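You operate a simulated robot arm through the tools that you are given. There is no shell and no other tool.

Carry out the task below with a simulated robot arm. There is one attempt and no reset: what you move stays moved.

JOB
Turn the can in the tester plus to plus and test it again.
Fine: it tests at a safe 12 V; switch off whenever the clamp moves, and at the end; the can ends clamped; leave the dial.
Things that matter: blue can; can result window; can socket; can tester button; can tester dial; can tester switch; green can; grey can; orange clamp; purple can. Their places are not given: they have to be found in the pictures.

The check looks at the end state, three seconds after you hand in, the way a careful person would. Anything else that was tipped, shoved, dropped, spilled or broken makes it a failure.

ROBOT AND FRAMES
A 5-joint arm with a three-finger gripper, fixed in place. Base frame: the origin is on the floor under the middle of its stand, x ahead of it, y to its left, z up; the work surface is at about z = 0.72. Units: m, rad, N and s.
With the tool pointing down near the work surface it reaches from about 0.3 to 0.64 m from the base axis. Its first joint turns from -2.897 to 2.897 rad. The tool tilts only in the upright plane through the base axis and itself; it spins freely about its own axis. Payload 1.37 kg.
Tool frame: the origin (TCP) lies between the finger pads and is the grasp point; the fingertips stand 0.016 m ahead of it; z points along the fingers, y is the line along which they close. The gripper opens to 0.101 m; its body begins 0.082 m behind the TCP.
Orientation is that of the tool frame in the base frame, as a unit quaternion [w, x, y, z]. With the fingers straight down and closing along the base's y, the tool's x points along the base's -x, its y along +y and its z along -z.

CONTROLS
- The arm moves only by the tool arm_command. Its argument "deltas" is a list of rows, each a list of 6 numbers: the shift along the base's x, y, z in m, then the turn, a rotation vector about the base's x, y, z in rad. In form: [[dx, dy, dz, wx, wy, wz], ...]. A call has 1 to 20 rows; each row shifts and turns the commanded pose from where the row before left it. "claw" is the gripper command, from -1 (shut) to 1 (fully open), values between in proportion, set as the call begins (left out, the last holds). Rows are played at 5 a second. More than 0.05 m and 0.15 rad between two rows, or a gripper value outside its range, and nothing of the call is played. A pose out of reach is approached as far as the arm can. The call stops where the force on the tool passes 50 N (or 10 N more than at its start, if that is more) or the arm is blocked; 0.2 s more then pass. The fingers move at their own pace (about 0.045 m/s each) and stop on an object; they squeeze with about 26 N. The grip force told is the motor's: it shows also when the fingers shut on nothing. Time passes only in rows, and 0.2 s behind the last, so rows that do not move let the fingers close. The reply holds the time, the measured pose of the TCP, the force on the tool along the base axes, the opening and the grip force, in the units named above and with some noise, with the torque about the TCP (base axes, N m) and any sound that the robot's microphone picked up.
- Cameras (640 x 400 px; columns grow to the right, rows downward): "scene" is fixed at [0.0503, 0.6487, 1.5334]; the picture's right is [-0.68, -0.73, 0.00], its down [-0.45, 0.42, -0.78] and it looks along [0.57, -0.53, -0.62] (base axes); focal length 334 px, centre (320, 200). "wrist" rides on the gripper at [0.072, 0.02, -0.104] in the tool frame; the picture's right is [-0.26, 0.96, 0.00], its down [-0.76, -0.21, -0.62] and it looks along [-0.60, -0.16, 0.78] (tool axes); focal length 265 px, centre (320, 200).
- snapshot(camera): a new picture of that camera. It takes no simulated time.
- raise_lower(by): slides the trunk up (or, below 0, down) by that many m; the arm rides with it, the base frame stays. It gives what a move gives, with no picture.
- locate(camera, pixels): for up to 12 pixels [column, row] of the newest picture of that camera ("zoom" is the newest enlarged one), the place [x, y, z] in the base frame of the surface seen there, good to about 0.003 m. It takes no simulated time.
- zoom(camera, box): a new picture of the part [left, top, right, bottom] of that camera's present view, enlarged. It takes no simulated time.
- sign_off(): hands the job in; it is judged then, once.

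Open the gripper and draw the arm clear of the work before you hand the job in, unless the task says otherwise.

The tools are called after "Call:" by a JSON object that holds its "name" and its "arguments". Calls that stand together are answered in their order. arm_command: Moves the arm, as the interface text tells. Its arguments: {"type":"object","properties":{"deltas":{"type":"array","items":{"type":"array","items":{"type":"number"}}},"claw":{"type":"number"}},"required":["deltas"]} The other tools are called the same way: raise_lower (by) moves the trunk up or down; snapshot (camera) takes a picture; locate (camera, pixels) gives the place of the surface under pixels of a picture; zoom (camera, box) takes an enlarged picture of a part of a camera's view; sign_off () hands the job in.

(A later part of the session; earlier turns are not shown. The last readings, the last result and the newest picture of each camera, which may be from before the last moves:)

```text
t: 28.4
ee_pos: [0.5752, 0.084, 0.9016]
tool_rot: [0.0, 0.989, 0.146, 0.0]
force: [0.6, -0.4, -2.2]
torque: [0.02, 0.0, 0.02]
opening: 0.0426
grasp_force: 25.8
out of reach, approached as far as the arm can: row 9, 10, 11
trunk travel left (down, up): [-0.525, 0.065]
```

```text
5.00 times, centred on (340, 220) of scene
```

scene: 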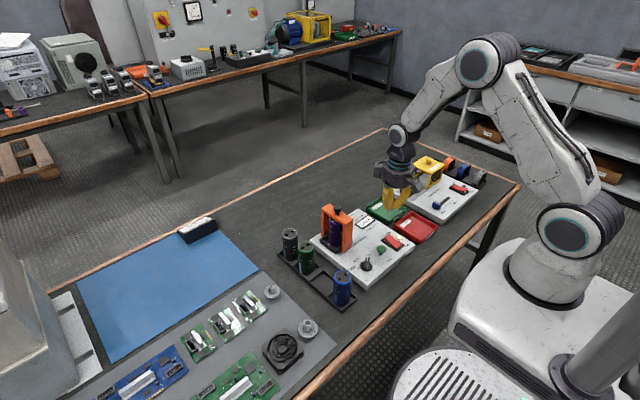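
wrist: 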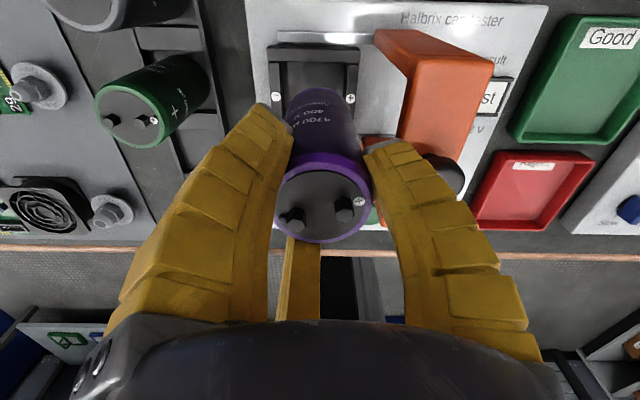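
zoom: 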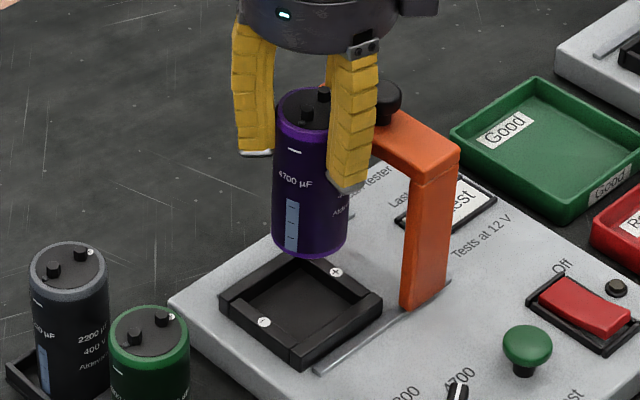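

The spin stopped at ≈163° (wrist limit; rows 9–11 out of reach). I'll back off a bit to a reachable −160°, and set the can back in the socket to re-grasp at another spin; first I bring the commanded pose back and view.

Call:
{"name": "arm_command", "arguments": {"deltas": [[0, 0, 0, 0, 0, 0.117], [0, 0, 0, 0, 0, 0.117], [0, 0, 0, 0, 0, 0.116], [0, 0, 0, 0, 0, 0]], "claw": -1}}

Call:
{"name": "zoom", "arguments": {"camera": "scene", "box": [280, 160, 400, 260]}}

Call:
{"name": "snapshot", "arguments": {"camera": "wrist"}}

```text
t: 29.4
ee_pos: [0.5756, 0.0825, 0.902]
tool_rot: [0.0, 0.949, 0.316, 0.0]
force: [0.4, 0.1, -2.2]
torque: [0.0, -0.01, 0.0]
opening: 0.0422
grasp_force: 25.9
trunk travel left (down, up): [-0.525, 0.065]
```

```text
4.00 times, centred on (340, 210) of scene
```

zoom: 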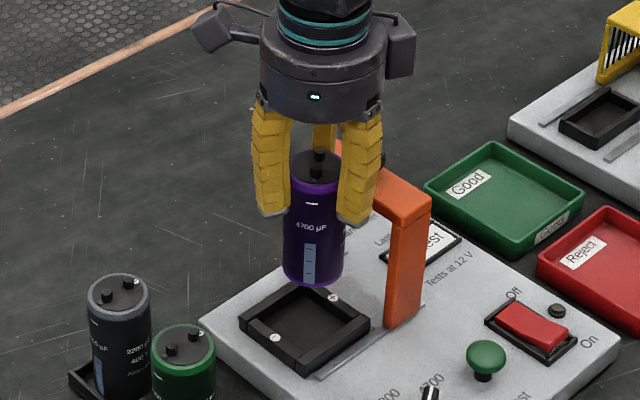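

```text
taken
```

wrist: 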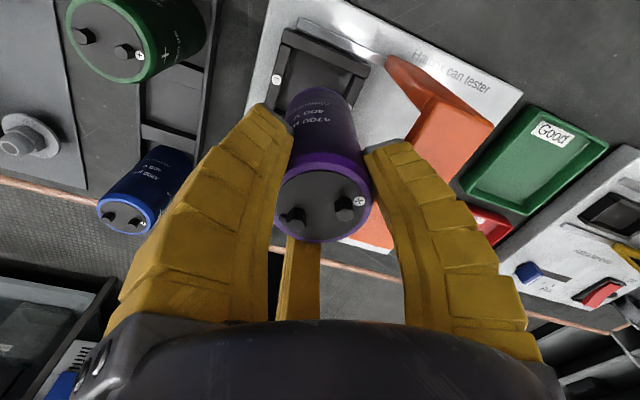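

Spin is now ≈−143° with TCP at (0.5756,0.0825). I locate the empty socket's edges to get its exact centre, and the gripper's side boxes for clearance over the knob.

Call:
{"name": "locate", "arguments": {"camera": "zoom", "pixels": [[243, 322], [306, 362], [368, 318], [333, 297], [275, 338], [340, 335], [265, 308], [300, 330], [400, 72], [415, 60], [313, 280], [383, 160]]}}

Call:
{"name": "locate", "arguments": {"camera": "wrist", "pixels": [[324, 205], [280, 200], [368, 185], [320, 170], [330, 240], [360, 202], [292, 217]]}}

```text
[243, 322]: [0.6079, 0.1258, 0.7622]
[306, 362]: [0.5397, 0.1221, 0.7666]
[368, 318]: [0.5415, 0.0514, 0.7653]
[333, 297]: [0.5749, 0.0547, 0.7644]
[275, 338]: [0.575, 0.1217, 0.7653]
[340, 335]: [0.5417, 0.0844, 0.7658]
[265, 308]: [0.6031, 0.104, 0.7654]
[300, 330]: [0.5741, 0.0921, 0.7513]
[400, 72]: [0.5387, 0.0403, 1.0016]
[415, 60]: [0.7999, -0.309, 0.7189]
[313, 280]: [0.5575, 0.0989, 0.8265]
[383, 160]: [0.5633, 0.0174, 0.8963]
```

```text
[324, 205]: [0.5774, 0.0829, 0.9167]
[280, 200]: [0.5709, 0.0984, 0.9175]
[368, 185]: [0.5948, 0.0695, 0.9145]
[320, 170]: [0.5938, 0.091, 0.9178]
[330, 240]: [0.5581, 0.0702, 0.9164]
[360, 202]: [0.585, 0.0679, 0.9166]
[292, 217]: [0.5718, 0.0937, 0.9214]
```

Socket centre ≈(0.574,0.0885), inner width ≈0.054; the can is centred in the tool and the side box is ~0.10 above the TCP (clears the knob). I shift to (0.574,0.091) and lower the can towards the socket.

Call:
{"name": "arm_command", "arguments": {"deltas": [[-0.0015, 0.004, 0, 0, 0, 0], [0, 0.0045, 0, 0, 0, 0], [0, 0, 0, 0, 0, 0], [0, 0, -0.012, 0, 0, 0], [0, 0, -0.012, 0, 0, 0], [0, 0, -0.012, 0, 0, 0], [0, 0, 0, 0, 0, 0]], "claw": -1}}

Call:
{"name": "zoom", "arguments": {"camera": "scene", "box": [280, 160, 400, 260]}}

```text
t: 31.0
ee_pos: [0.5733, 0.093, 0.8621]
tool_rot: [0.0, 0.949, 0.316, 0.0]
force: [-0.2, 0.0, -2.7]
torque: [0.02, -0.02, 0.02]
opening: 0.042
grasp_force: 26.0
trunk travel left (down, up): [-0.525, 0.065]
```

```text
4.00 times, centred on (340, 210) of scene
```

zoom: 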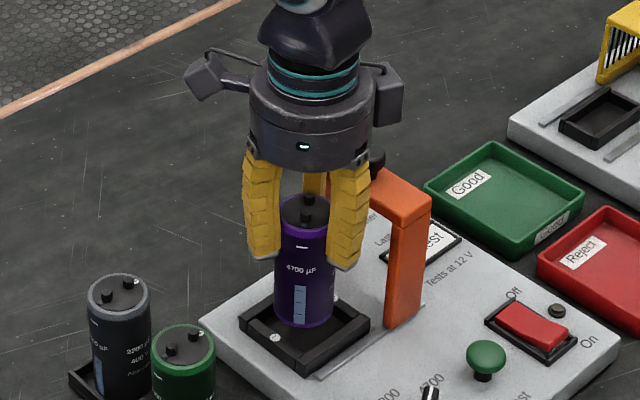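

It is aligned over the socket. I shift −2 mm in y and lower gently the remaining ≈23 mm.

Call:
{"name": "arm_command", "arguments": {"deltas": [[0, -0.002, -0.006, 0, 0, 0], [0, 0, -0.006, 0, 0, 0], [0, 0, -0.005, 0, 0, 0], [0, 0, -0.003, 0, 0, 0], [0, 0, -0.002, 0, 0, 0], [0, 0, 0, 0, 0, 0]], "claw": -1}}

Call:
{"name": "zoom", "arguments": {"camera": "scene", "box": [280, 160, 400, 260]}}

Call:
{"name": "snapshot", "arguments": {"camera": "wrist"}}

```text
t: 32.4
ee_pos: [0.5739, 0.0902, 0.844]
tool_rot: [0.0, 0.949, 0.316, 0.001]
force: [0.2, 0.3, -3.8]
torque: [0.0, -0.02, -0.01]
opening: 0.0418
grasp_force: 26.5
trunk travel left (down, up): [-0.525, 0.065]
```

```text
4.00 times, centred on (340, 210) of scene
```

zoom: 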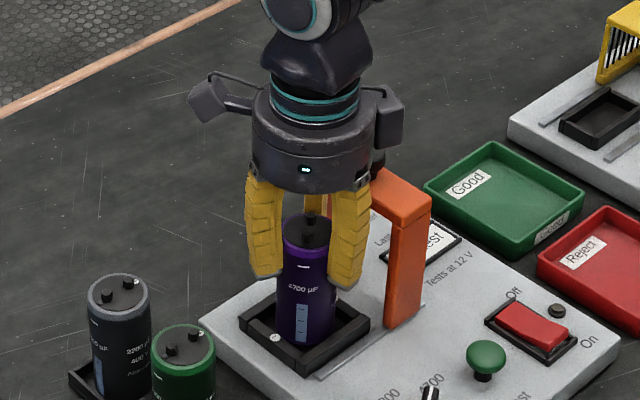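

```text
taken
```

wrist: 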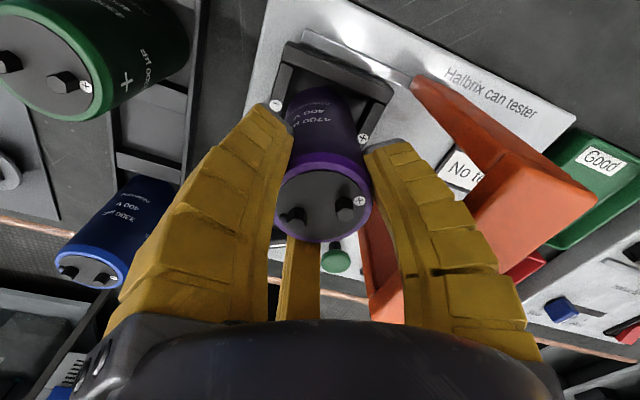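

The can is in the socket but still hanging (force −3.8 N). I lower in 2 mm steps until it touches down.

Call:
{"name": "arm_command", "arguments": {"deltas": [[0, 0, -0.002, 0, 0, 0], [0, 0, -0.002, 0, 0, 0], [0, 0, 0, 0, 0, 0]], "claw": -1}}

```text
t: 33.2
ee_pos: [0.5736, 0.0901, 0.839]
tool_rot: [0.0, 0.949, 0.316, -0.001]
force: [0.3, -0.3, -2.5]
torque: [0.01, 0.02, -0.02]
opening: 0.0416
grasp_force: 25.7
trunk travel left (down, up): [-0.525, 0.065]
```

Still about the weight only (−2.5 N). I go down another 2 mm in 1 mm steps.

Call:
{"name": "arm_command", "arguments": {"deltas": [[0, 0, -0.001, 0, 0, 0], [0, 0, -0.001, 0, 0, 0], [0, 0, 0, 0, 0, 0]], "claw": -1}}

Call:
{"name": "zoom", "arguments": {"camera": "scene", "box": [310, 200, 370, 260]}}

```text
t: 34.0
ee_pos: [0.574, 0.0897, 0.8381]
tool_rot: [0.0, 0.949, 0.316, 0.001]
force: [-0.2, 0.8, 4.7]
torque: [-0.11, -0.05, -0.02]
opening: 0.0421
grasp_force: 26.0
trunk travel left (down, up): [-0.525, 0.065]
```

```text
6.67 times, centred on (340, 230) of scene
```

zoom: 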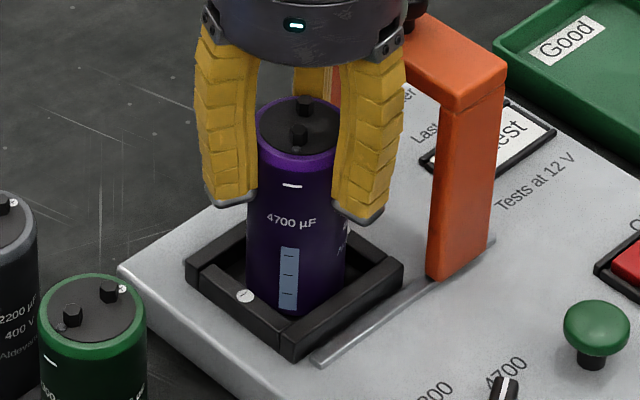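

Touch-down (force +4.7 N). I open slightly to about 0.056 and check the gap before rising.

Call:
{"name": "arm_command", "arguments": {"deltas": [[0, 0, 0, 0, 0, 0], [0, 0, 0, 0, 0, 0], [0, 0, 0, 0, 0, 0]], "claw": 0.05}}

Call:
{"name": "zoom", "arguments": {"camera": "scene", "box": [310, 200, 370, 260]}}

Call:
{"name": "snapshot", "arguments": {"camera": "wrist"}}

```text
t: 34.8
ee_pos: [0.5727, 0.09, 0.837]
tool_rot: [0.0, 0.949, 0.316, 0.0]
force: [-0.4, -0.3, 0.5]
torque: [0.02, -0.01, 0.0]
opening: 0.0568
grasp_force: 2.5
trunk travel left (down, up): [-0.525, 0.065]
```

```text
6.67 times, centred on (340, 230) of scene
```

zoom: 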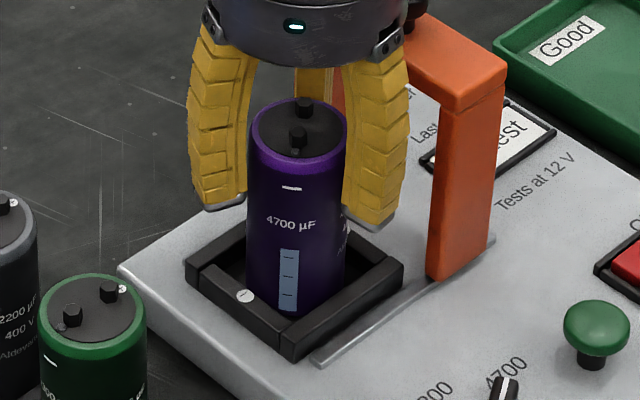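

```text
taken
```

wrist: 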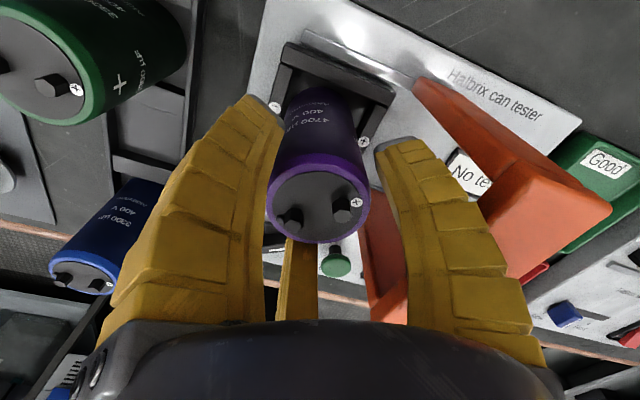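

The fingers are open and the can stands free. I rise straight up 8 cm, slowly first.

Call:
{"name": "arm_command", "arguments": {"deltas": [[0, 0, 0.006, 0, 0, 0], [0, 0, 0.01, 0, 0, 0], [0, 0, 0.016, 0, 0, 0], [0, 0, 0.016, 0, 0, 0], [0, 0, 0.016, 0, 0, 0], [0, 0, 0.016, 0, 0, 0], [0, 0, 0, 0, 0, 0]], "claw": 0.05}}

Call:
{"name": "snapshot", "arguments": {"camera": "wrist"}}

Call:
{"name": "zoom", "arguments": {"camera": "scene", "box": [280, 160, 400, 260]}}

```text
t: 36.4
ee_pos: [0.574, 0.0902, 0.9181]
tool_rot: [0.0, 0.949, 0.316, 0.0]
force: [0.9, -0.6, 1.3]
torque: [-0.03, -0.02, -0.02]
opening: 0.0568
grasp_force: 3.3
trunk travel left (down, up): [-0.525, 0.065]
```

```text
taken
```

wrist: 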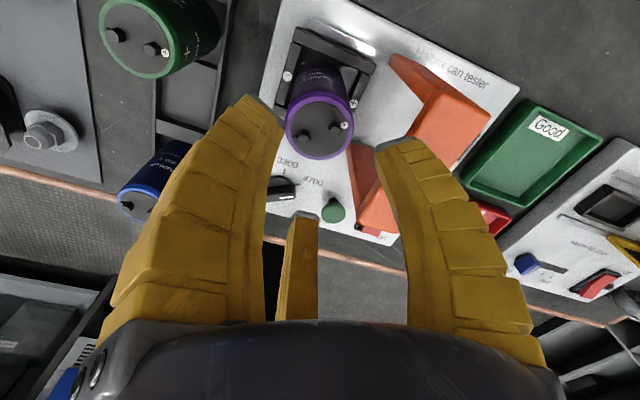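

```text
4.00 times, centred on (340, 210) of scene
```

zoom: 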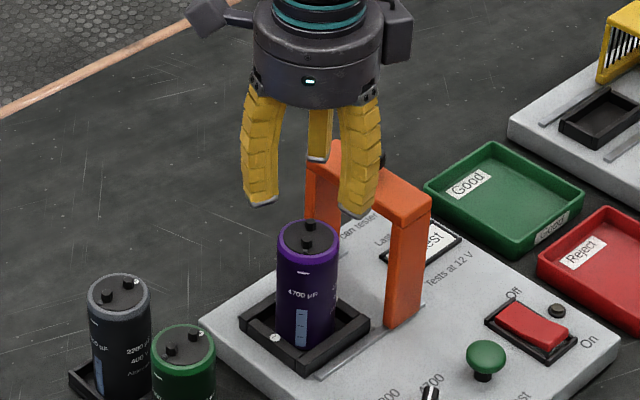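

The can stands upright in the socket. I zoom the wrist view to measure the studs' angle exactly.

Call:
{"name": "zoom", "arguments": {"camera": "wrist", "box": [260, 60, 390, 180]}}

Call:
{"name": "locate", "arguments": {"camera": "wrist", "pixels": [[308, 137], [344, 126], [336, 129], [300, 140], [320, 126], [287, 130], [353, 122], [318, 95], [322, 157]]}}

```text
3.33 times, centred on (325, 120) of wrist
```

zoom: 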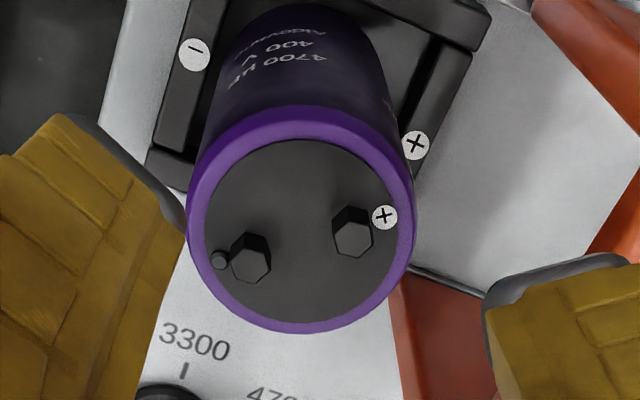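

```text
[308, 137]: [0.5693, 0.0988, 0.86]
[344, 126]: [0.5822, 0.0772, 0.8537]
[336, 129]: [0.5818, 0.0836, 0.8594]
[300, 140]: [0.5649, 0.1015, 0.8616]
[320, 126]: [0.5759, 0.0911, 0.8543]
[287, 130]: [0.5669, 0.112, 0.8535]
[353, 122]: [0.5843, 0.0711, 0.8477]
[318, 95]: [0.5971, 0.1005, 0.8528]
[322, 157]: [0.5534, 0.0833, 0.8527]
```

The "+" stud direction is ≈−53° (needs −90°): 37° remaining. I spin the empty gripper back +180° to spin +37° so a final −37° twist stays within range.

Call:
{"name": "arm_command", "arguments": {"deltas": [[0, 0, 0, 0, 0, 0.143], [0, 0, 0, 0, 0, 0.143], [0, 0, 0, 0, 0, 0.143], [0, 0, 0, 0, 0, 0.143], [0, 0, 0, 0, 0, 0.143], [0, 0, 0, 0, 0, 0.143], [0, 0, 0, 0, 0, 0.143], [0, 0, 0, 0, 0, 0.143], [0, 0, 0, 0, 0, 0.143], [0, 0, 0, 0, 0, 0.143], [0, 0, 0, 0, 0, 0.143]], "claw": 0.2}}

Call:
{"name": "arm_command", "arguments": {"deltas": [[0, 0, 0, 0, 0, 0.143], [0, 0, 0, 0, 0, 0.143], [0, 0, 0, 0, 0, 0.143], [0, 0, 0, 0, 0, 0.143], [0, 0, 0, 0, 0, 0.143], [0, 0, 0, 0, 0, 0.143], [0, 0, 0, 0, 0, 0.143], [0, 0, 0, 0, 0, 0.143], [0, 0, 0, 0, 0, 0.143], [0, 0, 0, 0, 0, 0.143], [0, 0, 0, 0, 0, 0.143], [0, 0, 0, 0, 0, 0]], "claw": 0.1}}

Call:
{"name": "snapshot", "arguments": {"camera": "wrist"}}

Call:
{"name": "zoom", "arguments": {"camera": "scene", "box": [280, 160, 400, 260]}}

```text
t: 38.8
ee_pos: [0.5732, 0.0902, 0.9182]
tool_rot: [0.001, 0.446, 0.895, 0.0]
force: [0.2, -0.5, -0.5]
torque: [0.0, 0.0, 0.02]
opening: 0.0639
grasp_force: 2.5
trunk travel left (down, up): [-0.525, 0.065]
```

```text
t: 41.4
ee_pos: [0.5734, 0.091, 0.9167]
tool_rot: [-0.001, -0.319, 0.948, 0.0]
force: [-0.5, -0.1, 0.1]
torque: [0.01, 0.0, -0.02]
opening: 0.0592
grasp_force: 3.6
trunk travel left (down, up): [-0.525, 0.065]
```

```text
taken
```

wrist: 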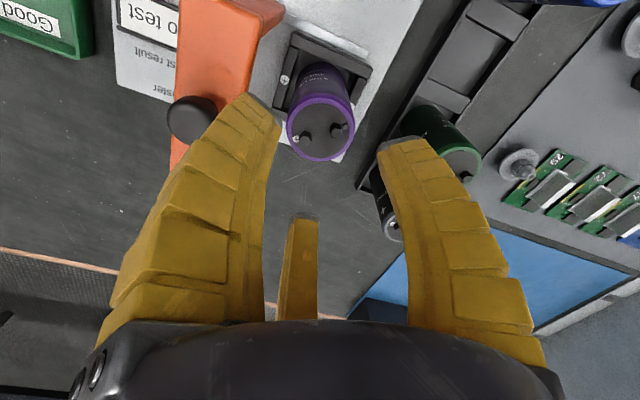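

```text
4.00 times, centred on (340, 210) of scene
```

zoom: 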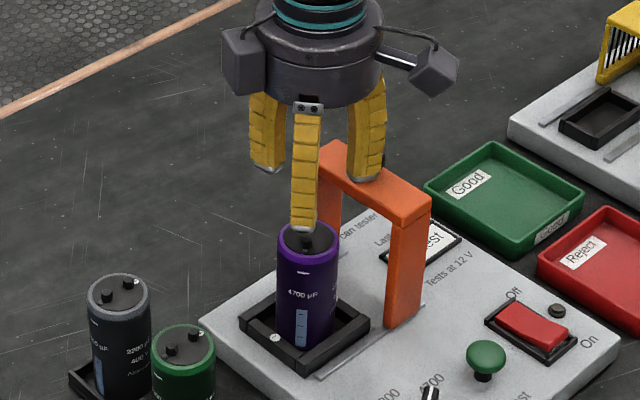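

Spin is +37°. For better clearance to the clamp bar on both grasp and release, I spin back to +18.6° and then re-check.

Call:
{"name": "arm_command", "arguments": {"deltas": [[0, 0, 0, 0, 0, -0.1083], [0, 0, 0, 0, 0, -0.1083], [0.0005, 0.0005, 0, 0, 0, -0.1083], [0, 0, 0, 0, 0, 0]], "claw": 0.1}}

Call:
{"name": "snapshot", "arguments": {"camera": "wrist"}}

Call:
{"name": "zoom", "arguments": {"camera": "scene", "box": [280, 160, 400, 260]}}

```text
t: 42.4
ee_pos: [0.5748, 0.0903, 0.9181]
tool_rot: [-0.001, -0.158, 0.987, 0.0]
force: [0.3, -0.6, 0.2]
torque: [-0.01, 0.0, 0.0]
opening: 0.059
grasp_force: 2.8
trunk travel left (down, up): [-0.525, 0.065]
```

```text
taken
```

wrist: 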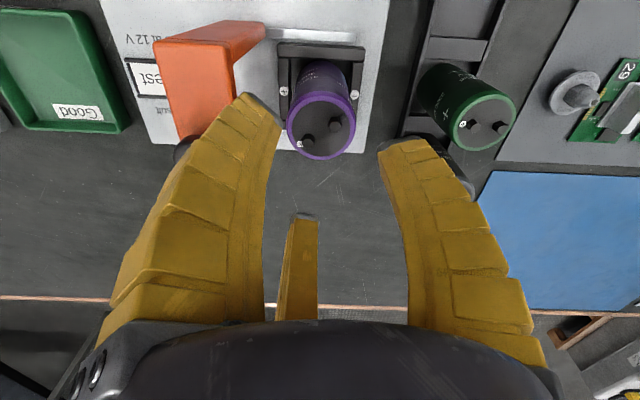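

```text
4.00 times, centred on (340, 210) of scene
```

zoom: 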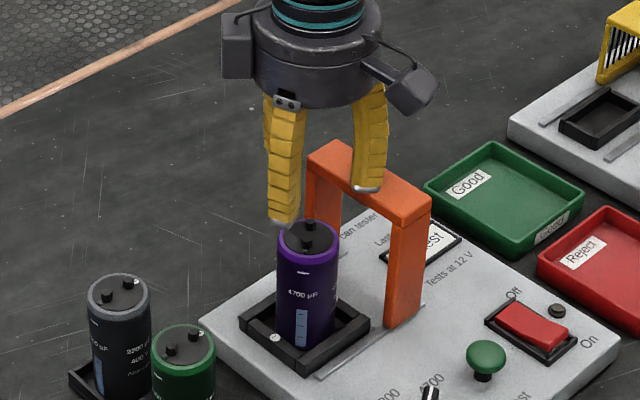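

I locate the can's rim from this view to confirm its centre relative to the TCP.

Call:
{"name": "locate", "arguments": {"camera": "wrist", "pixels": [[320, 94], [322, 158], [289, 128], [354, 122], [322, 128], [307, 140], [336, 125]]}}

Call:
{"name": "locate", "arguments": {"camera": "zoom", "pixels": [[308, 240], [282, 240], [337, 238], [308, 220], [308, 262], [405, 108], [430, 100]]}}

```text
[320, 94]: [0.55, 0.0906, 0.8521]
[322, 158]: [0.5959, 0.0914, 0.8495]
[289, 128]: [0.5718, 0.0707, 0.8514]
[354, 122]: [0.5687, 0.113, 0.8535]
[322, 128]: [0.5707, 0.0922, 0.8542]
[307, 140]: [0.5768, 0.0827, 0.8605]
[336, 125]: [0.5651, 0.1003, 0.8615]
```

```text
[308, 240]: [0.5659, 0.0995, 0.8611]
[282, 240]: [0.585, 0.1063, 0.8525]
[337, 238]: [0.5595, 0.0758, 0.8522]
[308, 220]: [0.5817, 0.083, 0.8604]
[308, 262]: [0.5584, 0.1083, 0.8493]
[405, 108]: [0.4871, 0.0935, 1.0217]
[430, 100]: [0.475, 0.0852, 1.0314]
```

Can centre ≈(0.573,0.0917), within 2 mm of the TCP. I descend around it to z≈0.837.

Call:
{"name": "arm_command", "arguments": {"deltas": [[-0.001, 0.001, -0.02, 0, 0, 0], [0, 0, -0.02, 0, 0, 0], [0, 0, -0.015, 0, 0, 0], [0, 0, -0.015, 0, 0, 0], [0, 0, -0.011, 0, 0, 0], [0, 0, 0, 0, 0, 0]], "claw": 0.1}}

Call:
{"name": "zoom", "arguments": {"camera": "scene", "box": [290, 170, 390, 260]}}

Call:
{"name": "snapshot", "arguments": {"camera": "wrist"}}

```text
t: 43.8
ee_pos: [0.5729, 0.0927, 0.8366]
tool_rot: [0.0, -0.16, 0.987, 0.0]
force: [0.1, -0.3, -1.1]
torque: [0.01, 0.0, -0.01]
opening: 0.0591
grasp_force: 2.8
trunk travel left (down, up): [-0.525, 0.065]
```

```text
4.44 times, centred on (340, 215) of scene
```

zoom: 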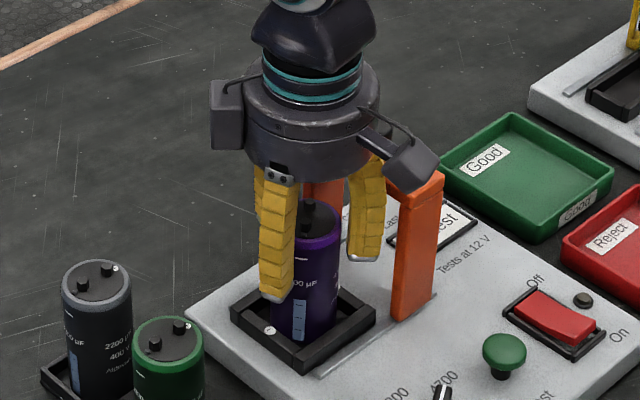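

```text
taken
```

wrist: 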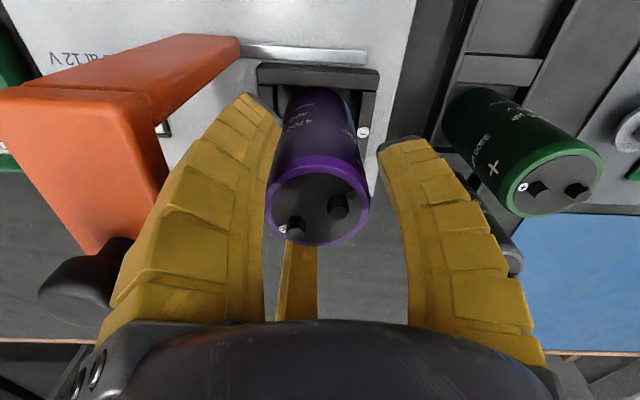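

The fingers surround the can, no contact force. I close on it and then lift 3.5 cm.

Call:
{"name": "arm_command", "arguments": {"deltas": [[0, 0, 0, 0, 0, 0], [0, 0, 0, 0, 0, 0], [0, 0, 0, 0, 0, 0], [0, 0, 0, 0, 0, 0], [0, 0, 0, 0, 0, 0]], "claw": -1}}

Call:
{"name": "arm_command", "arguments": {"deltas": [[0, 0, 0.005, 0, 0, 0], [0, 0, 0.01, 0, 0, 0], [0, 0, 0.01, 0, 0, 0], [0, 0, 0.01, 0, 0, 0], [0, 0, 0, 0, 0, 0]], "claw": -1}}

Call:
{"name": "zoom", "arguments": {"camera": "scene", "box": [290, 170, 390, 260]}}

```text
t: 45.0
ee_pos: [0.5726, 0.0926, 0.8359]
tool_rot: [0.0, -0.16, 0.987, 0.001]
force: [-0.8, -0.8, 7.0]
torque: [0.18, 0.0, -0.01]
opening: 0.0434
grasp_force: 26.6
trunk travel left (down, up): [-0.525, 0.065]
```

```text
t: 46.2
ee_pos: [0.572, 0.0931, 0.8729]
tool_rot: [0.001, -0.16, 0.987, 0.0]
force: [-4.2, 2.5, 13.2]
torque: [0.04, 0.15, -0.01]
opening: 0.006
grasp_force: 25.5
trunk travel left (down, up): [-0.525, 0.065]
```

```text
4.44 times, centred on (340, 215) of scene
```

zoom: 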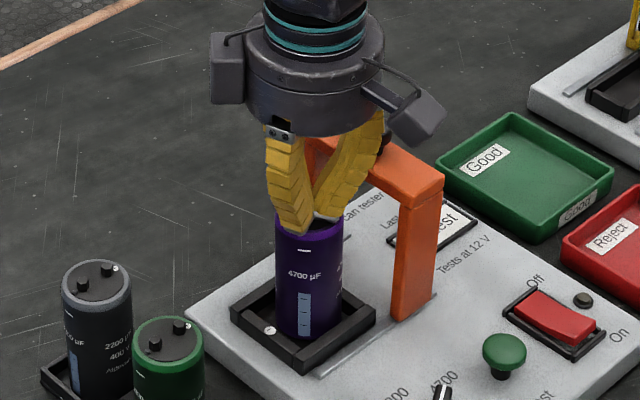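

The fingers slipped off the can: it stays upright in the socket while the fingers shut above its top. I look at the wrist view before doing anything.

Call:
{"name": "snapshot", "arguments": {"camera": "wrist"}}

Call:
{"name": "zoom", "arguments": {"camera": "scene", "box": [310, 200, 370, 260]}}

```text
taken
```

wrist: 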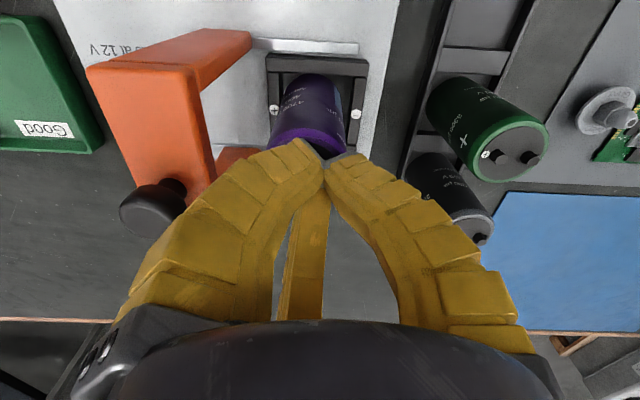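

```text
6.67 times, centred on (340, 230) of scene
```

zoom: 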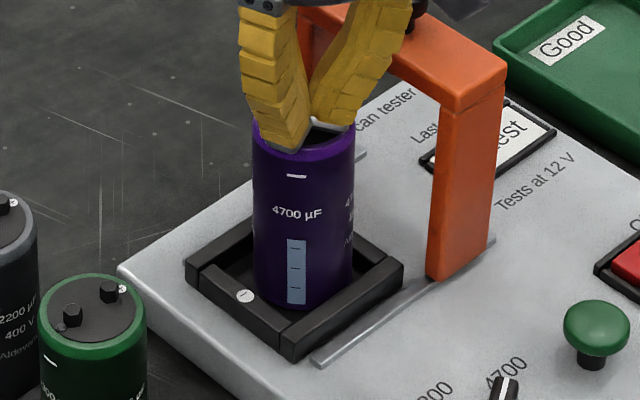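

The can is still upright; closed tips rest on its top (force +13 N up). I raise slowly a bit and watch.

Call:
{"name": "arm_command", "arguments": {"deltas": [[0, 0, 0.003, 0, 0, 0], [0, 0, 0.004, 0, 0, 0], [0, 0, 0.005, 0, 0, 0], [0, 0, 0, 0, 0, 0]], "claw": -1}}

Call:
{"name": "zoom", "arguments": {"camera": "scene", "box": [310, 200, 370, 260]}}

```text
t: 47.2
ee_pos: [0.5731, 0.0924, 0.8833]
tool_rot: [0.0, -0.16, 0.987, 0.0]
force: [0.3, -0.3, 0.4]
torque: [0.0, 0.01, -0.01]
opening: 0.0
grasp_force: 26.0
trunk travel left (down, up): [-0.525, 0.065]
```

```text
6.67 times, centred on (340, 230) of scene
```

zoom: 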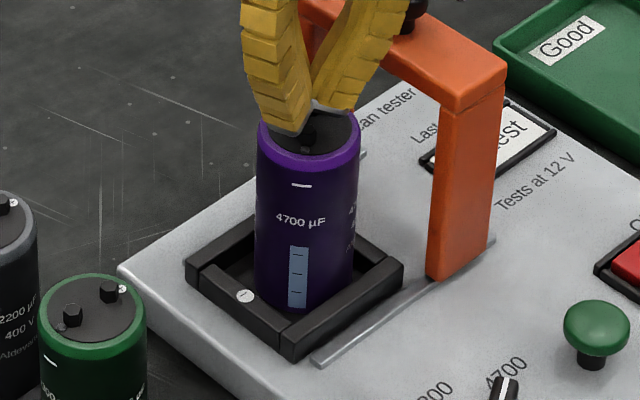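

The tool is free and the can stands undisturbed. Instead of lifting again I'll twist the round can in place inside the socket; first rise, reopen, and check the can's pose.

Call:
{"name": "arm_command", "arguments": {"deltas": [[0, 0, 0.015, 0, 0, 0], [0, 0, 0.02, 0, 0, 0], [0, 0, 0, 0, 0, 0]], "claw": -1}}

Call:
{"name": "arm_command", "arguments": {"deltas": [[0, 0, 0, 0, 0, 0], [0, 0, 0, 0, 0, 0], [0, 0, 0, 0, 0, 0], [0, 0, 0, 0, 0, 0], [0, 0, 0, 0, 0, 0]], "claw": 0.1}}

Call:
{"name": "snapshot", "arguments": {"camera": "wrist"}}

Call:
{"name": "zoom", "arguments": {"camera": "wrist", "box": [250, 50, 390, 180]}}

```text
t: 48.0
ee_pos: [0.5732, 0.0928, 0.9185]
tool_rot: [0.0, -0.159, 0.987, -0.001]
force: [0.6, 0.6, -0.2]
torque: [0.01, 0.01, -0.03]
opening: 0.0003
grasp_force: 26.2
trunk travel left (down, up): [-0.525, 0.065]
```

```text
t: 49.2
ee_pos: [0.5733, 0.0928, 0.9187]
tool_rot: [0.0, -0.16, 0.987, 0.0]
force: [0.0, 0.2, -0.9]
torque: [-0.02, -0.02, -0.02]
opening: 0.0592
grasp_force: 2.3
trunk travel left (down, up): [-0.525, 0.065]
```

```text
taken
```

wrist: 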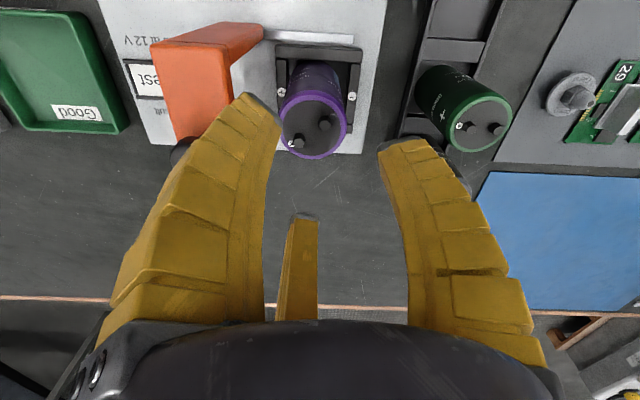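

```text
3.08 times, centred on (320, 115) of wrist
```

zoom: 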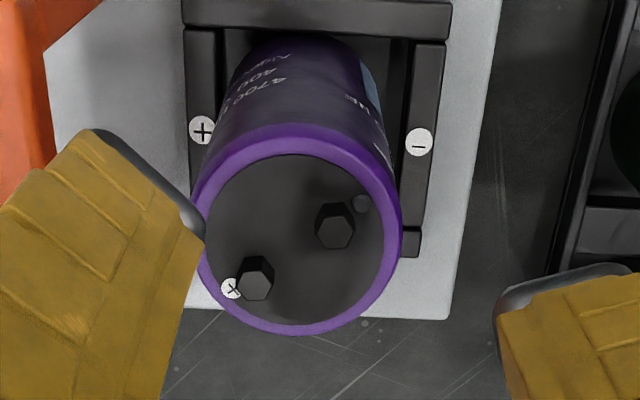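

The can shifted slightly and is turned a bit. I locate its rim and studs.

Call:
{"name": "locate", "arguments": {"camera": "wrist", "pixels": [[313, 92], [312, 159], [279, 130], [348, 122], [299, 141], [326, 125], [290, 146], [335, 118], [282, 96], [352, 97]]}}

Call:
{"name": "zoom", "arguments": {"camera": "scene", "box": [310, 200, 370, 260]}}

```text
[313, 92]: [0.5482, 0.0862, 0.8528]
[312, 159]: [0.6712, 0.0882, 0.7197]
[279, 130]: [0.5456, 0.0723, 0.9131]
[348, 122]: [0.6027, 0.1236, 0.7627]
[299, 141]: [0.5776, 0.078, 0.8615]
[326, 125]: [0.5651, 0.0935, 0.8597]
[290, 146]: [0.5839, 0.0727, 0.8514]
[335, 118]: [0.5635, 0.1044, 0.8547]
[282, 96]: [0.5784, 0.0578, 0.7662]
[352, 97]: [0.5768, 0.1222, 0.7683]
```

```text
6.67 times, centred on (340, 230) of scene
```

zoom: 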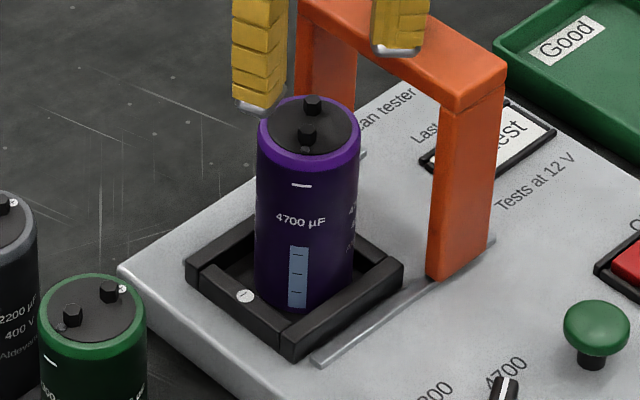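

Can centre is now ≈(0.572–0.574,0.0875), "+" direction ≈−54°. I shift to it with opening ≈0.057 and lower to z≈0.830.

Call:
{"name": "arm_command", "arguments": {"deltas": [[0, -0.0045, 0, 0, 0, 0], [0, 0, -0.02, 0, 0, 0], [0, 0, -0.02, 0, 0, 0], [0, 0, -0.015, 0, 0, 0], [0, 0, -0.012, 0, 0, 0], [0, 0, -0.012, 0, 0, 0], [0, 0, -0.0095, 0, 0, 0], [0, 0, 0, 0, 0, 0]], "claw": 0.06}}

Call:
{"name": "snapshot", "arguments": {"camera": "wrist"}}

Call:
{"name": "zoom", "arguments": {"camera": "scene", "box": [290, 170, 390, 260]}}

```text
t: 51.0
ee_pos: [0.5731, 0.0866, 0.8289]
tool_rot: [0.0, -0.16, 0.987, -0.001]
force: [0.2, 0.3, -0.3]
torque: [0.0, -0.01, 0.01]
opening: 0.0573
grasp_force: 2.2
trunk travel left (down, up): [-0.525, 0.065]
```

```text
taken
```

wrist: 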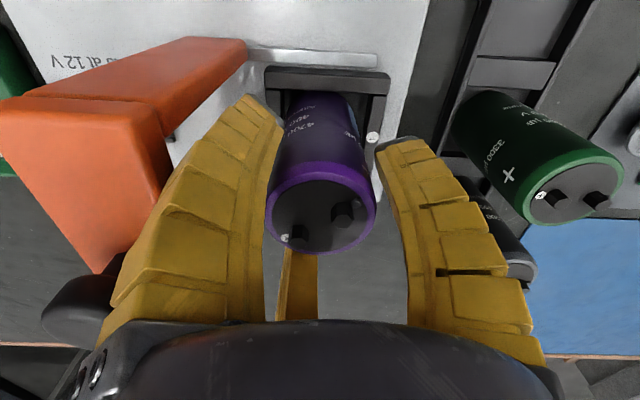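

```text
4.44 times, centred on (340, 215) of scene
```

zoom: 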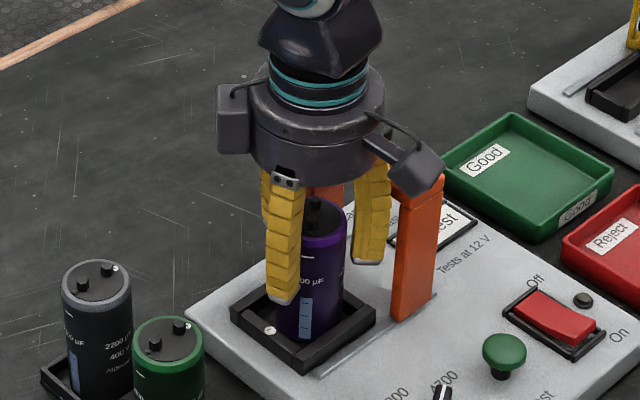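

Centred well (can top at (320,207)). I close and hold ~2 s to let the grip settle.

Call:
{"name": "arm_command", "arguments": {"deltas": [[0, 0, 0, 0, 0, 0], [0, 0, 0, 0, 0, 0], [0, 0, 0, 0, 0, 0], [0, 0, 0, 0, 0, 0], [0, 0, 0, 0, 0, 0], [0, 0, 0, 0, 0, 0], [0, 0, 0, 0, 0, 0], [0, 0, 0, 0, 0, 0]], "claw": -1}}

Call:
{"name": "snapshot", "arguments": {"camera": "wrist"}}

Call:
{"name": "zoom", "arguments": {"camera": "scene", "box": [310, 200, 370, 260]}}

```text
t: 52.8
ee_pos: [0.5727, 0.0864, 0.831]
tool_rot: [0.001, -0.161, 0.987, 0.0]
force: [-2.4, 0.6, 7.7]
torque: [0.24, -0.04, 0.01]
opening: 0.0429
grasp_force: 26.0
trunk travel left (down, up): [-0.525, 0.065]
```

```text
taken
```

wrist: 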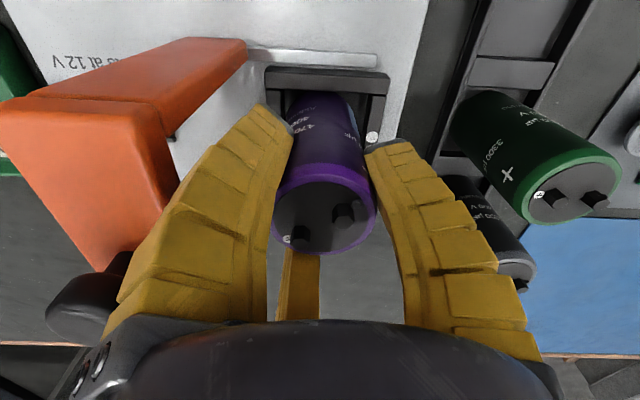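

```text
6.67 times, centred on (340, 230) of scene
```

zoom: 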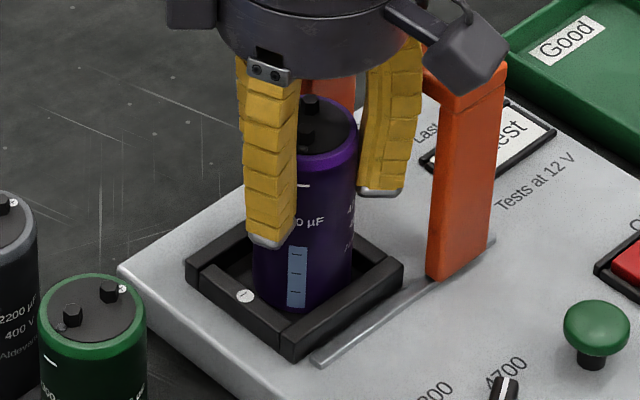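

Gripped (opening 0.043). Now I twist −37° in place in 6 small rows, and look.

Call:
{"name": "arm_command", "arguments": {"deltas": [[0, 0, 0, 0, 0, -0.1076], [0, 0, 0, 0, 0, -0.1076], [0, 0, 0, 0, 0, -0.1076], [0, 0, 0, 0, 0, -0.1076], [0, 0, 0, 0, 0, -0.1076], [0, 0, 0, 0, 0, -0.1076], [0, 0, 0, 0, 0, 0]], "claw": -1}}

Call:
{"name": "snapshot", "arguments": {"camera": "wrist"}}

Call:
{"name": "zoom", "arguments": {"camera": "scene", "box": [310, 200, 370, 260]}}

```text
t: 54.4
ee_pos: [0.5738, 0.0878, 0.8304]
tool_rot: [0.0, 0.163, 0.987, 0.0]
force: [1.5, -0.8, 8.7]
torque: [-0.1, -0.08, -0.05]
opening: 0.0425
grasp_force: 25.8
trunk travel left (down, up): [-0.525, 0.065]
```

```text
taken
```

wrist: 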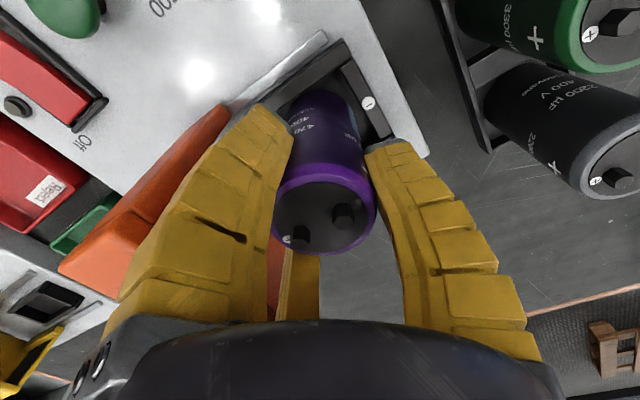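

```text
6.67 times, centred on (340, 230) of scene
```

zoom: 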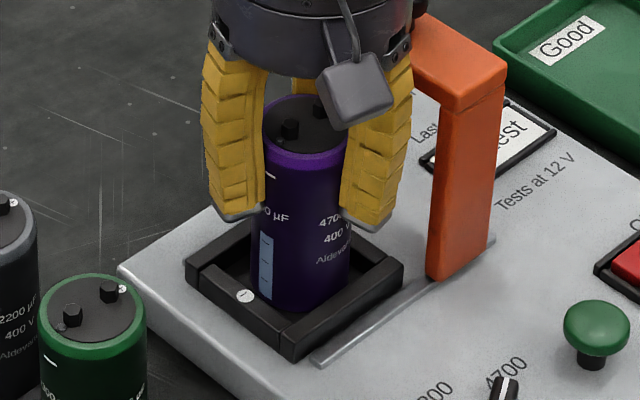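

The can turned with the tool; its "−" stripe now lines up with the socket "−" side. I open slightly and rise straight up.

Call:
{"name": "arm_command", "arguments": {"deltas": [[0, 0, 0, 0, 0, 0], [0, 0, 0, 0, 0, 0], [0, 0, 0, 0, 0, 0], [0, 0, 0, 0, 0, 0]], "claw": 0.06}}

Call:
{"name": "arm_command", "arguments": {"deltas": [[0, 0, 0.005, 0, 0, 0], [0, 0, 0.01, 0, 0, 0], [0, 0, 0.015, 0, 0, 0], [0, 0, 0.02, 0, 0, 0], [0, 0, 0.02, 0, 0, 0], [0, 0, 0.02, 0, 0, 0], [0, 0, 0, 0, 0, 0]], "claw": 0.06}}

Call:
{"name": "snapshot", "arguments": {"camera": "wrist"}}

Call:
{"name": "zoom", "arguments": {"camera": "wrist", "box": [250, 50, 390, 180]}}

Call:
{"name": "zoom", "arguments": {"camera": "scene", "box": [310, 200, 370, 260]}}

```text
t: 55.4
ee_pos: [0.574, 0.0873, 0.8291]
tool_rot: [-0.001, 0.162, 0.987, 0.0]
force: [0.4, 0.2, 0.1]
torque: [0.02, -0.02, 0.01]
opening: 0.0574
grasp_force: 2.5
trunk travel left (down, up): [-0.525, 0.065]
```

```text
t: 57.0
ee_pos: [0.5727, 0.0856, 0.9202]
tool_rot: [0.0, 0.162, 0.987, 0.0]
force: [0.2, 0.2, 0.9]
torque: [-0.01, -0.02, 0.01]
opening: 0.057
grasp_force: 2.7
trunk travel left (down, up): [-0.525, 0.065]
```

```text
taken
```

wrist: 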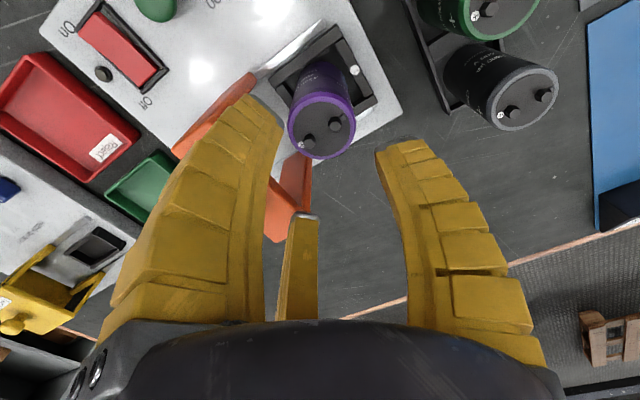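

```text
3.08 times, centred on (320, 115) of wrist
```

zoom: 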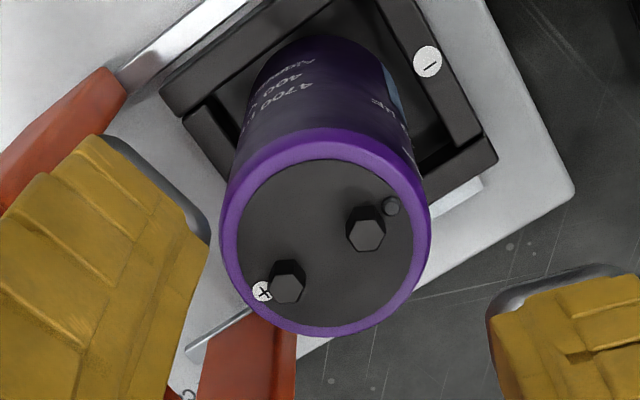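

```text
6.67 times, centred on (340, 230) of scene
```

zoom: 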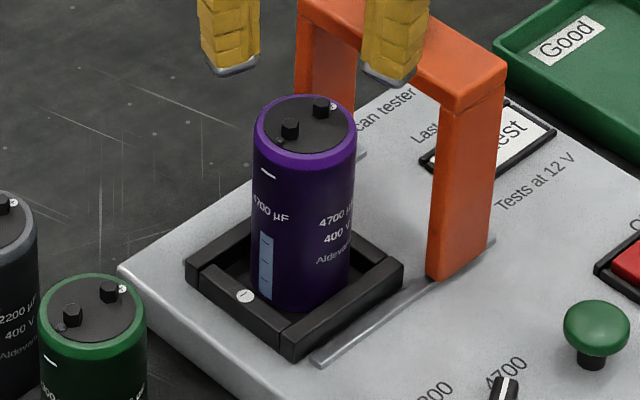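

The "+" stud now points away toward the socket's "+" side. I measure the exact angle using both cameras.

Call:
{"name": "locate", "arguments": {"camera": "zoom", "pixels": [[322, 103], [290, 126], [333, 107], [281, 140], [304, 125], [255, 135], [353, 125], [246, 296], [305, 95], [302, 160]]}}

Call:
{"name": "locate", "arguments": {"camera": "wrist", "pixels": [[309, 140], [335, 124], [301, 145], [343, 117], [322, 128], [290, 135], [354, 118], [321, 93], [321, 158], [355, 70]]}}

```text
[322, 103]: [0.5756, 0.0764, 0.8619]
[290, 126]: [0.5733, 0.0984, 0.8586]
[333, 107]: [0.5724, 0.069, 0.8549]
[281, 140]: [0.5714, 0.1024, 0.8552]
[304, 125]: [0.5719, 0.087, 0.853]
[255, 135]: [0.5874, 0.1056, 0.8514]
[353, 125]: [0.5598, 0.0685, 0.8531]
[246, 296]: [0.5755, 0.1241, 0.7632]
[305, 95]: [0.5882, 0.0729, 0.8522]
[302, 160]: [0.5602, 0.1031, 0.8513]
```

```text
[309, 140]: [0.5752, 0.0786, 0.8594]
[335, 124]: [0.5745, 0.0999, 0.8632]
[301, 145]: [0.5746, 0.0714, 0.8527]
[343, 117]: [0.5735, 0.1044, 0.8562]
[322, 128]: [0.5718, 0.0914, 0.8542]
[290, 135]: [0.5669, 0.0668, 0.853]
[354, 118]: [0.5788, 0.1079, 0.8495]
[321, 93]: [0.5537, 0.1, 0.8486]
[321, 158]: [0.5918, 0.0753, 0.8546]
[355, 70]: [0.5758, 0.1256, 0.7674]
```

The "+" direction is ≈−87° (i.e., toward the socket's "+") and the can is centred at (0.5735,0.0885). Now I go back over the clamp knob (0.573,0.0243), resetting the spin to 0.

Call:
{"name": "arm_command", "arguments": {"deltas": [[0, 0, 0.02, 0, 0, 0.109], [0, 0, 0.02, 0, 0, 0.109], [0, -0.02, 0, 0, 0, 0.109], [0, -0.02, 0, 0, 0, 0], [0, -0.0215, 0, 0, 0, 0], [0, 0, 0, 0, 0, 0]], "claw": 0.2}}

Call:
{"name": "snapshot", "arguments": {"camera": "wrist"}}

Call:
{"name": "zoom", "arguments": {"camera": "scene", "box": [290, 170, 410, 260]}}

```text
t: 58.4
ee_pos: [0.5741, 0.0263, 0.9616]
tool_rot: [0.0, -0.002, 1.0, 0.0]
force: [1.1, -0.1, -0.3]
torque: [0.02, 0.04, -0.01]
opening: 0.064
grasp_force: 2.8
trunk travel left (down, up): [-0.525, 0.065]
```

```text
taken
```

wrist: 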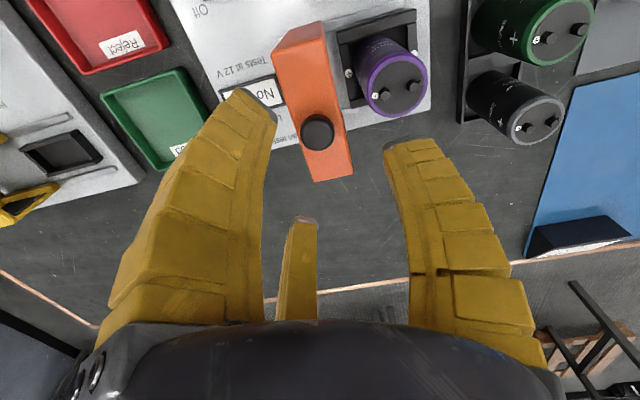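

```text
4.44 times, centred on (350, 215) of scene
```

zoom: 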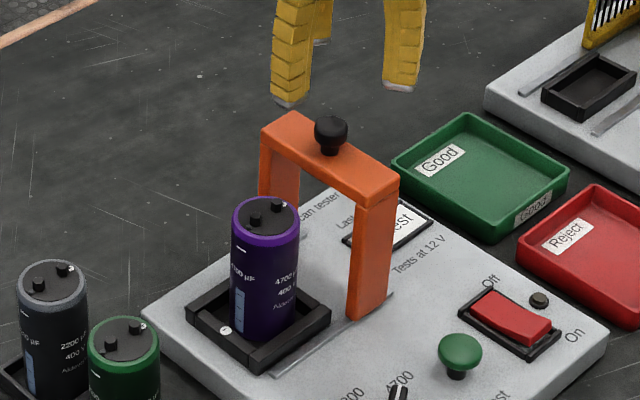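

The knob is centred under the tool (318,132). I descend to z≈0.899 and close on it.

Call:
{"name": "arm_command", "arguments": {"deltas": [[0, -0.001, -0.02, 0, 0, 0], [0, 0, -0.02, 0, 0, 0], [0, 0, -0.015, 0, 0, 0], [0, 0, -0.007, 0, 0, 0], [0, 0, 0, 0, 0, 0]], "claw": 0.2}}

Call:
{"name": "arm_command", "arguments": {"deltas": [[0, 0, 0, 0, 0, 0], [0, 0, 0, 0, 0, 0], [0, 0, 0, 0, 0, 0], [0, 0, 0, 0, 0, 0], [0, 0, 0, 0, 0, 0], [0, 0, 0, 0, 0, 0]], "claw": -1}}

Call:
{"name": "zoom", "arguments": {"camera": "scene", "box": [290, 170, 410, 260]}}

Call:
{"name": "snapshot", "arguments": {"camera": "wrist"}}

```text
t: 59.6
ee_pos: [0.5725, 0.026, 0.898]
tool_rot: [0.0, 0.0, 1.0, 0.0]
force: [-0.2, -0.5, -0.5]
torque: [0.0, 0.01, 0.01]
opening: 0.0641
grasp_force: 2.7
trunk travel left (down, up): [-0.525, 0.065]
```

```text
t: 61.0
ee_pos: [0.5731, 0.0264, 0.8997]
tool_rot: [0.002, -0.001, 1.0, -0.001]
force: [10.8, -1.6, 7.8]
torque: [-0.08, -0.24, -0.01]
opening: 0.0189
grasp_force: 28.0
trunk travel left (down, up): [-0.525, 0.065]
```

```text
4.44 times, centred on (350, 215) of scene
```

zoom: 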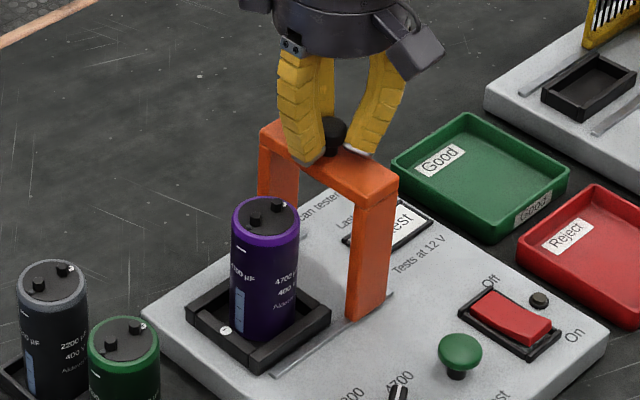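

```text
taken
```

wrist: 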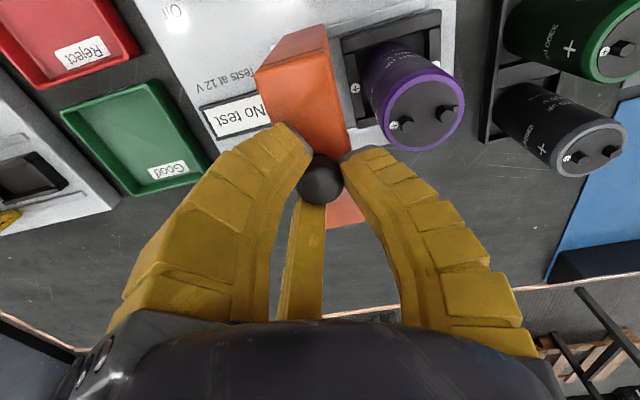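

Gripped. The lamp is still dark (switch Off), so I slide the clamp back along +y toward the can, first 4.5 cm.

Call:
{"name": "arm_command", "arguments": {"deltas": [[0, 0.005, 0, 0, 0, 0], [0, 0.005, 0, 0, 0, 0], [0, 0.005, 0, 0, 0, 0], [0, 0.005, 0, 0, 0, 0], [0, 0.005, 0, 0, 0, 0], [0, 0.005, 0, 0, 0, 0], [0, 0.005, 0, 0, 0, 0], [0, 0.005, 0, 0, 0, 0], [0, 0.005, 0, 0, 0, 0], [0, 0, 0, 0, 0, 0]], "claw": -1}}

Call:
{"name": "zoom", "arguments": {"camera": "scene", "box": [290, 170, 410, 260]}}

```text
t: 63.2
ee_pos: [0.5743, 0.0705, 0.8981]
tool_rot: [0.003, -0.001, 1.0, 0.0]
force: [11.5, 0.2, 15.3]
torque: [0.02, -0.23, -0.01]
opening: 0.0213
grasp_force: 27.8
trunk travel left (down, up): [-0.525, 0.065]
```

```text
4.44 times, centred on (350, 215) of scene
```

zoom: 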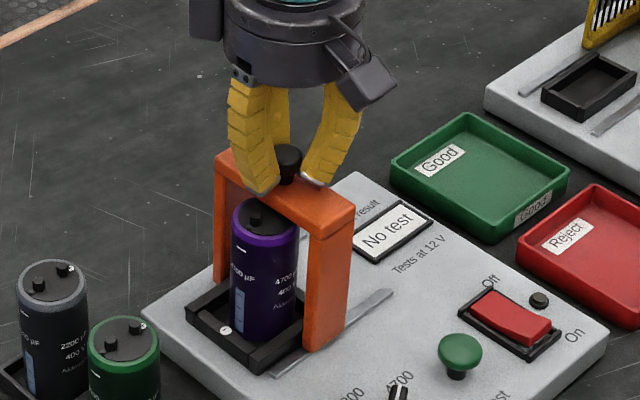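

The clamp slides freely over the can (no resistance). I continue 2 cm to about y≈0.092.

Call:
{"name": "arm_command", "arguments": {"deltas": [[0, 0.004, 0, 0, 0, 0], [0, 0.004, 0, 0, 0, 0], [0, 0.004, 0, 0, 0, 0], [0, 0.004, 0, 0, 0, 0], [0, 0.004, 0, 0, 0, 0], [0, 0, 0, 0, 0, 0]], "claw": -1}}

Call:
{"name": "zoom", "arguments": {"camera": "scene", "box": [290, 170, 410, 260]}}

```text
t: 64.6
ee_pos: [0.5741, 0.0904, 0.8988]
tool_rot: [0.002, -0.001, 1.0, 0.001]
force: [11.7, -1.5, 14.9]
torque: [0.01, -0.17, 0.03]
opening: 0.0213
grasp_force: 27.3
trunk travel left (down, up): [-0.525, 0.065]
```

```text
4.44 times, centred on (350, 215) of scene
```

zoom: 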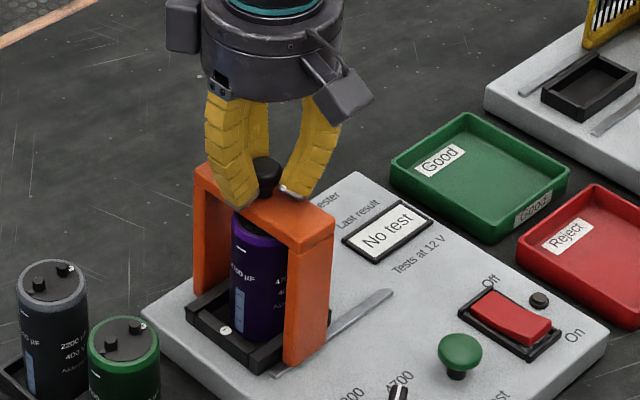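

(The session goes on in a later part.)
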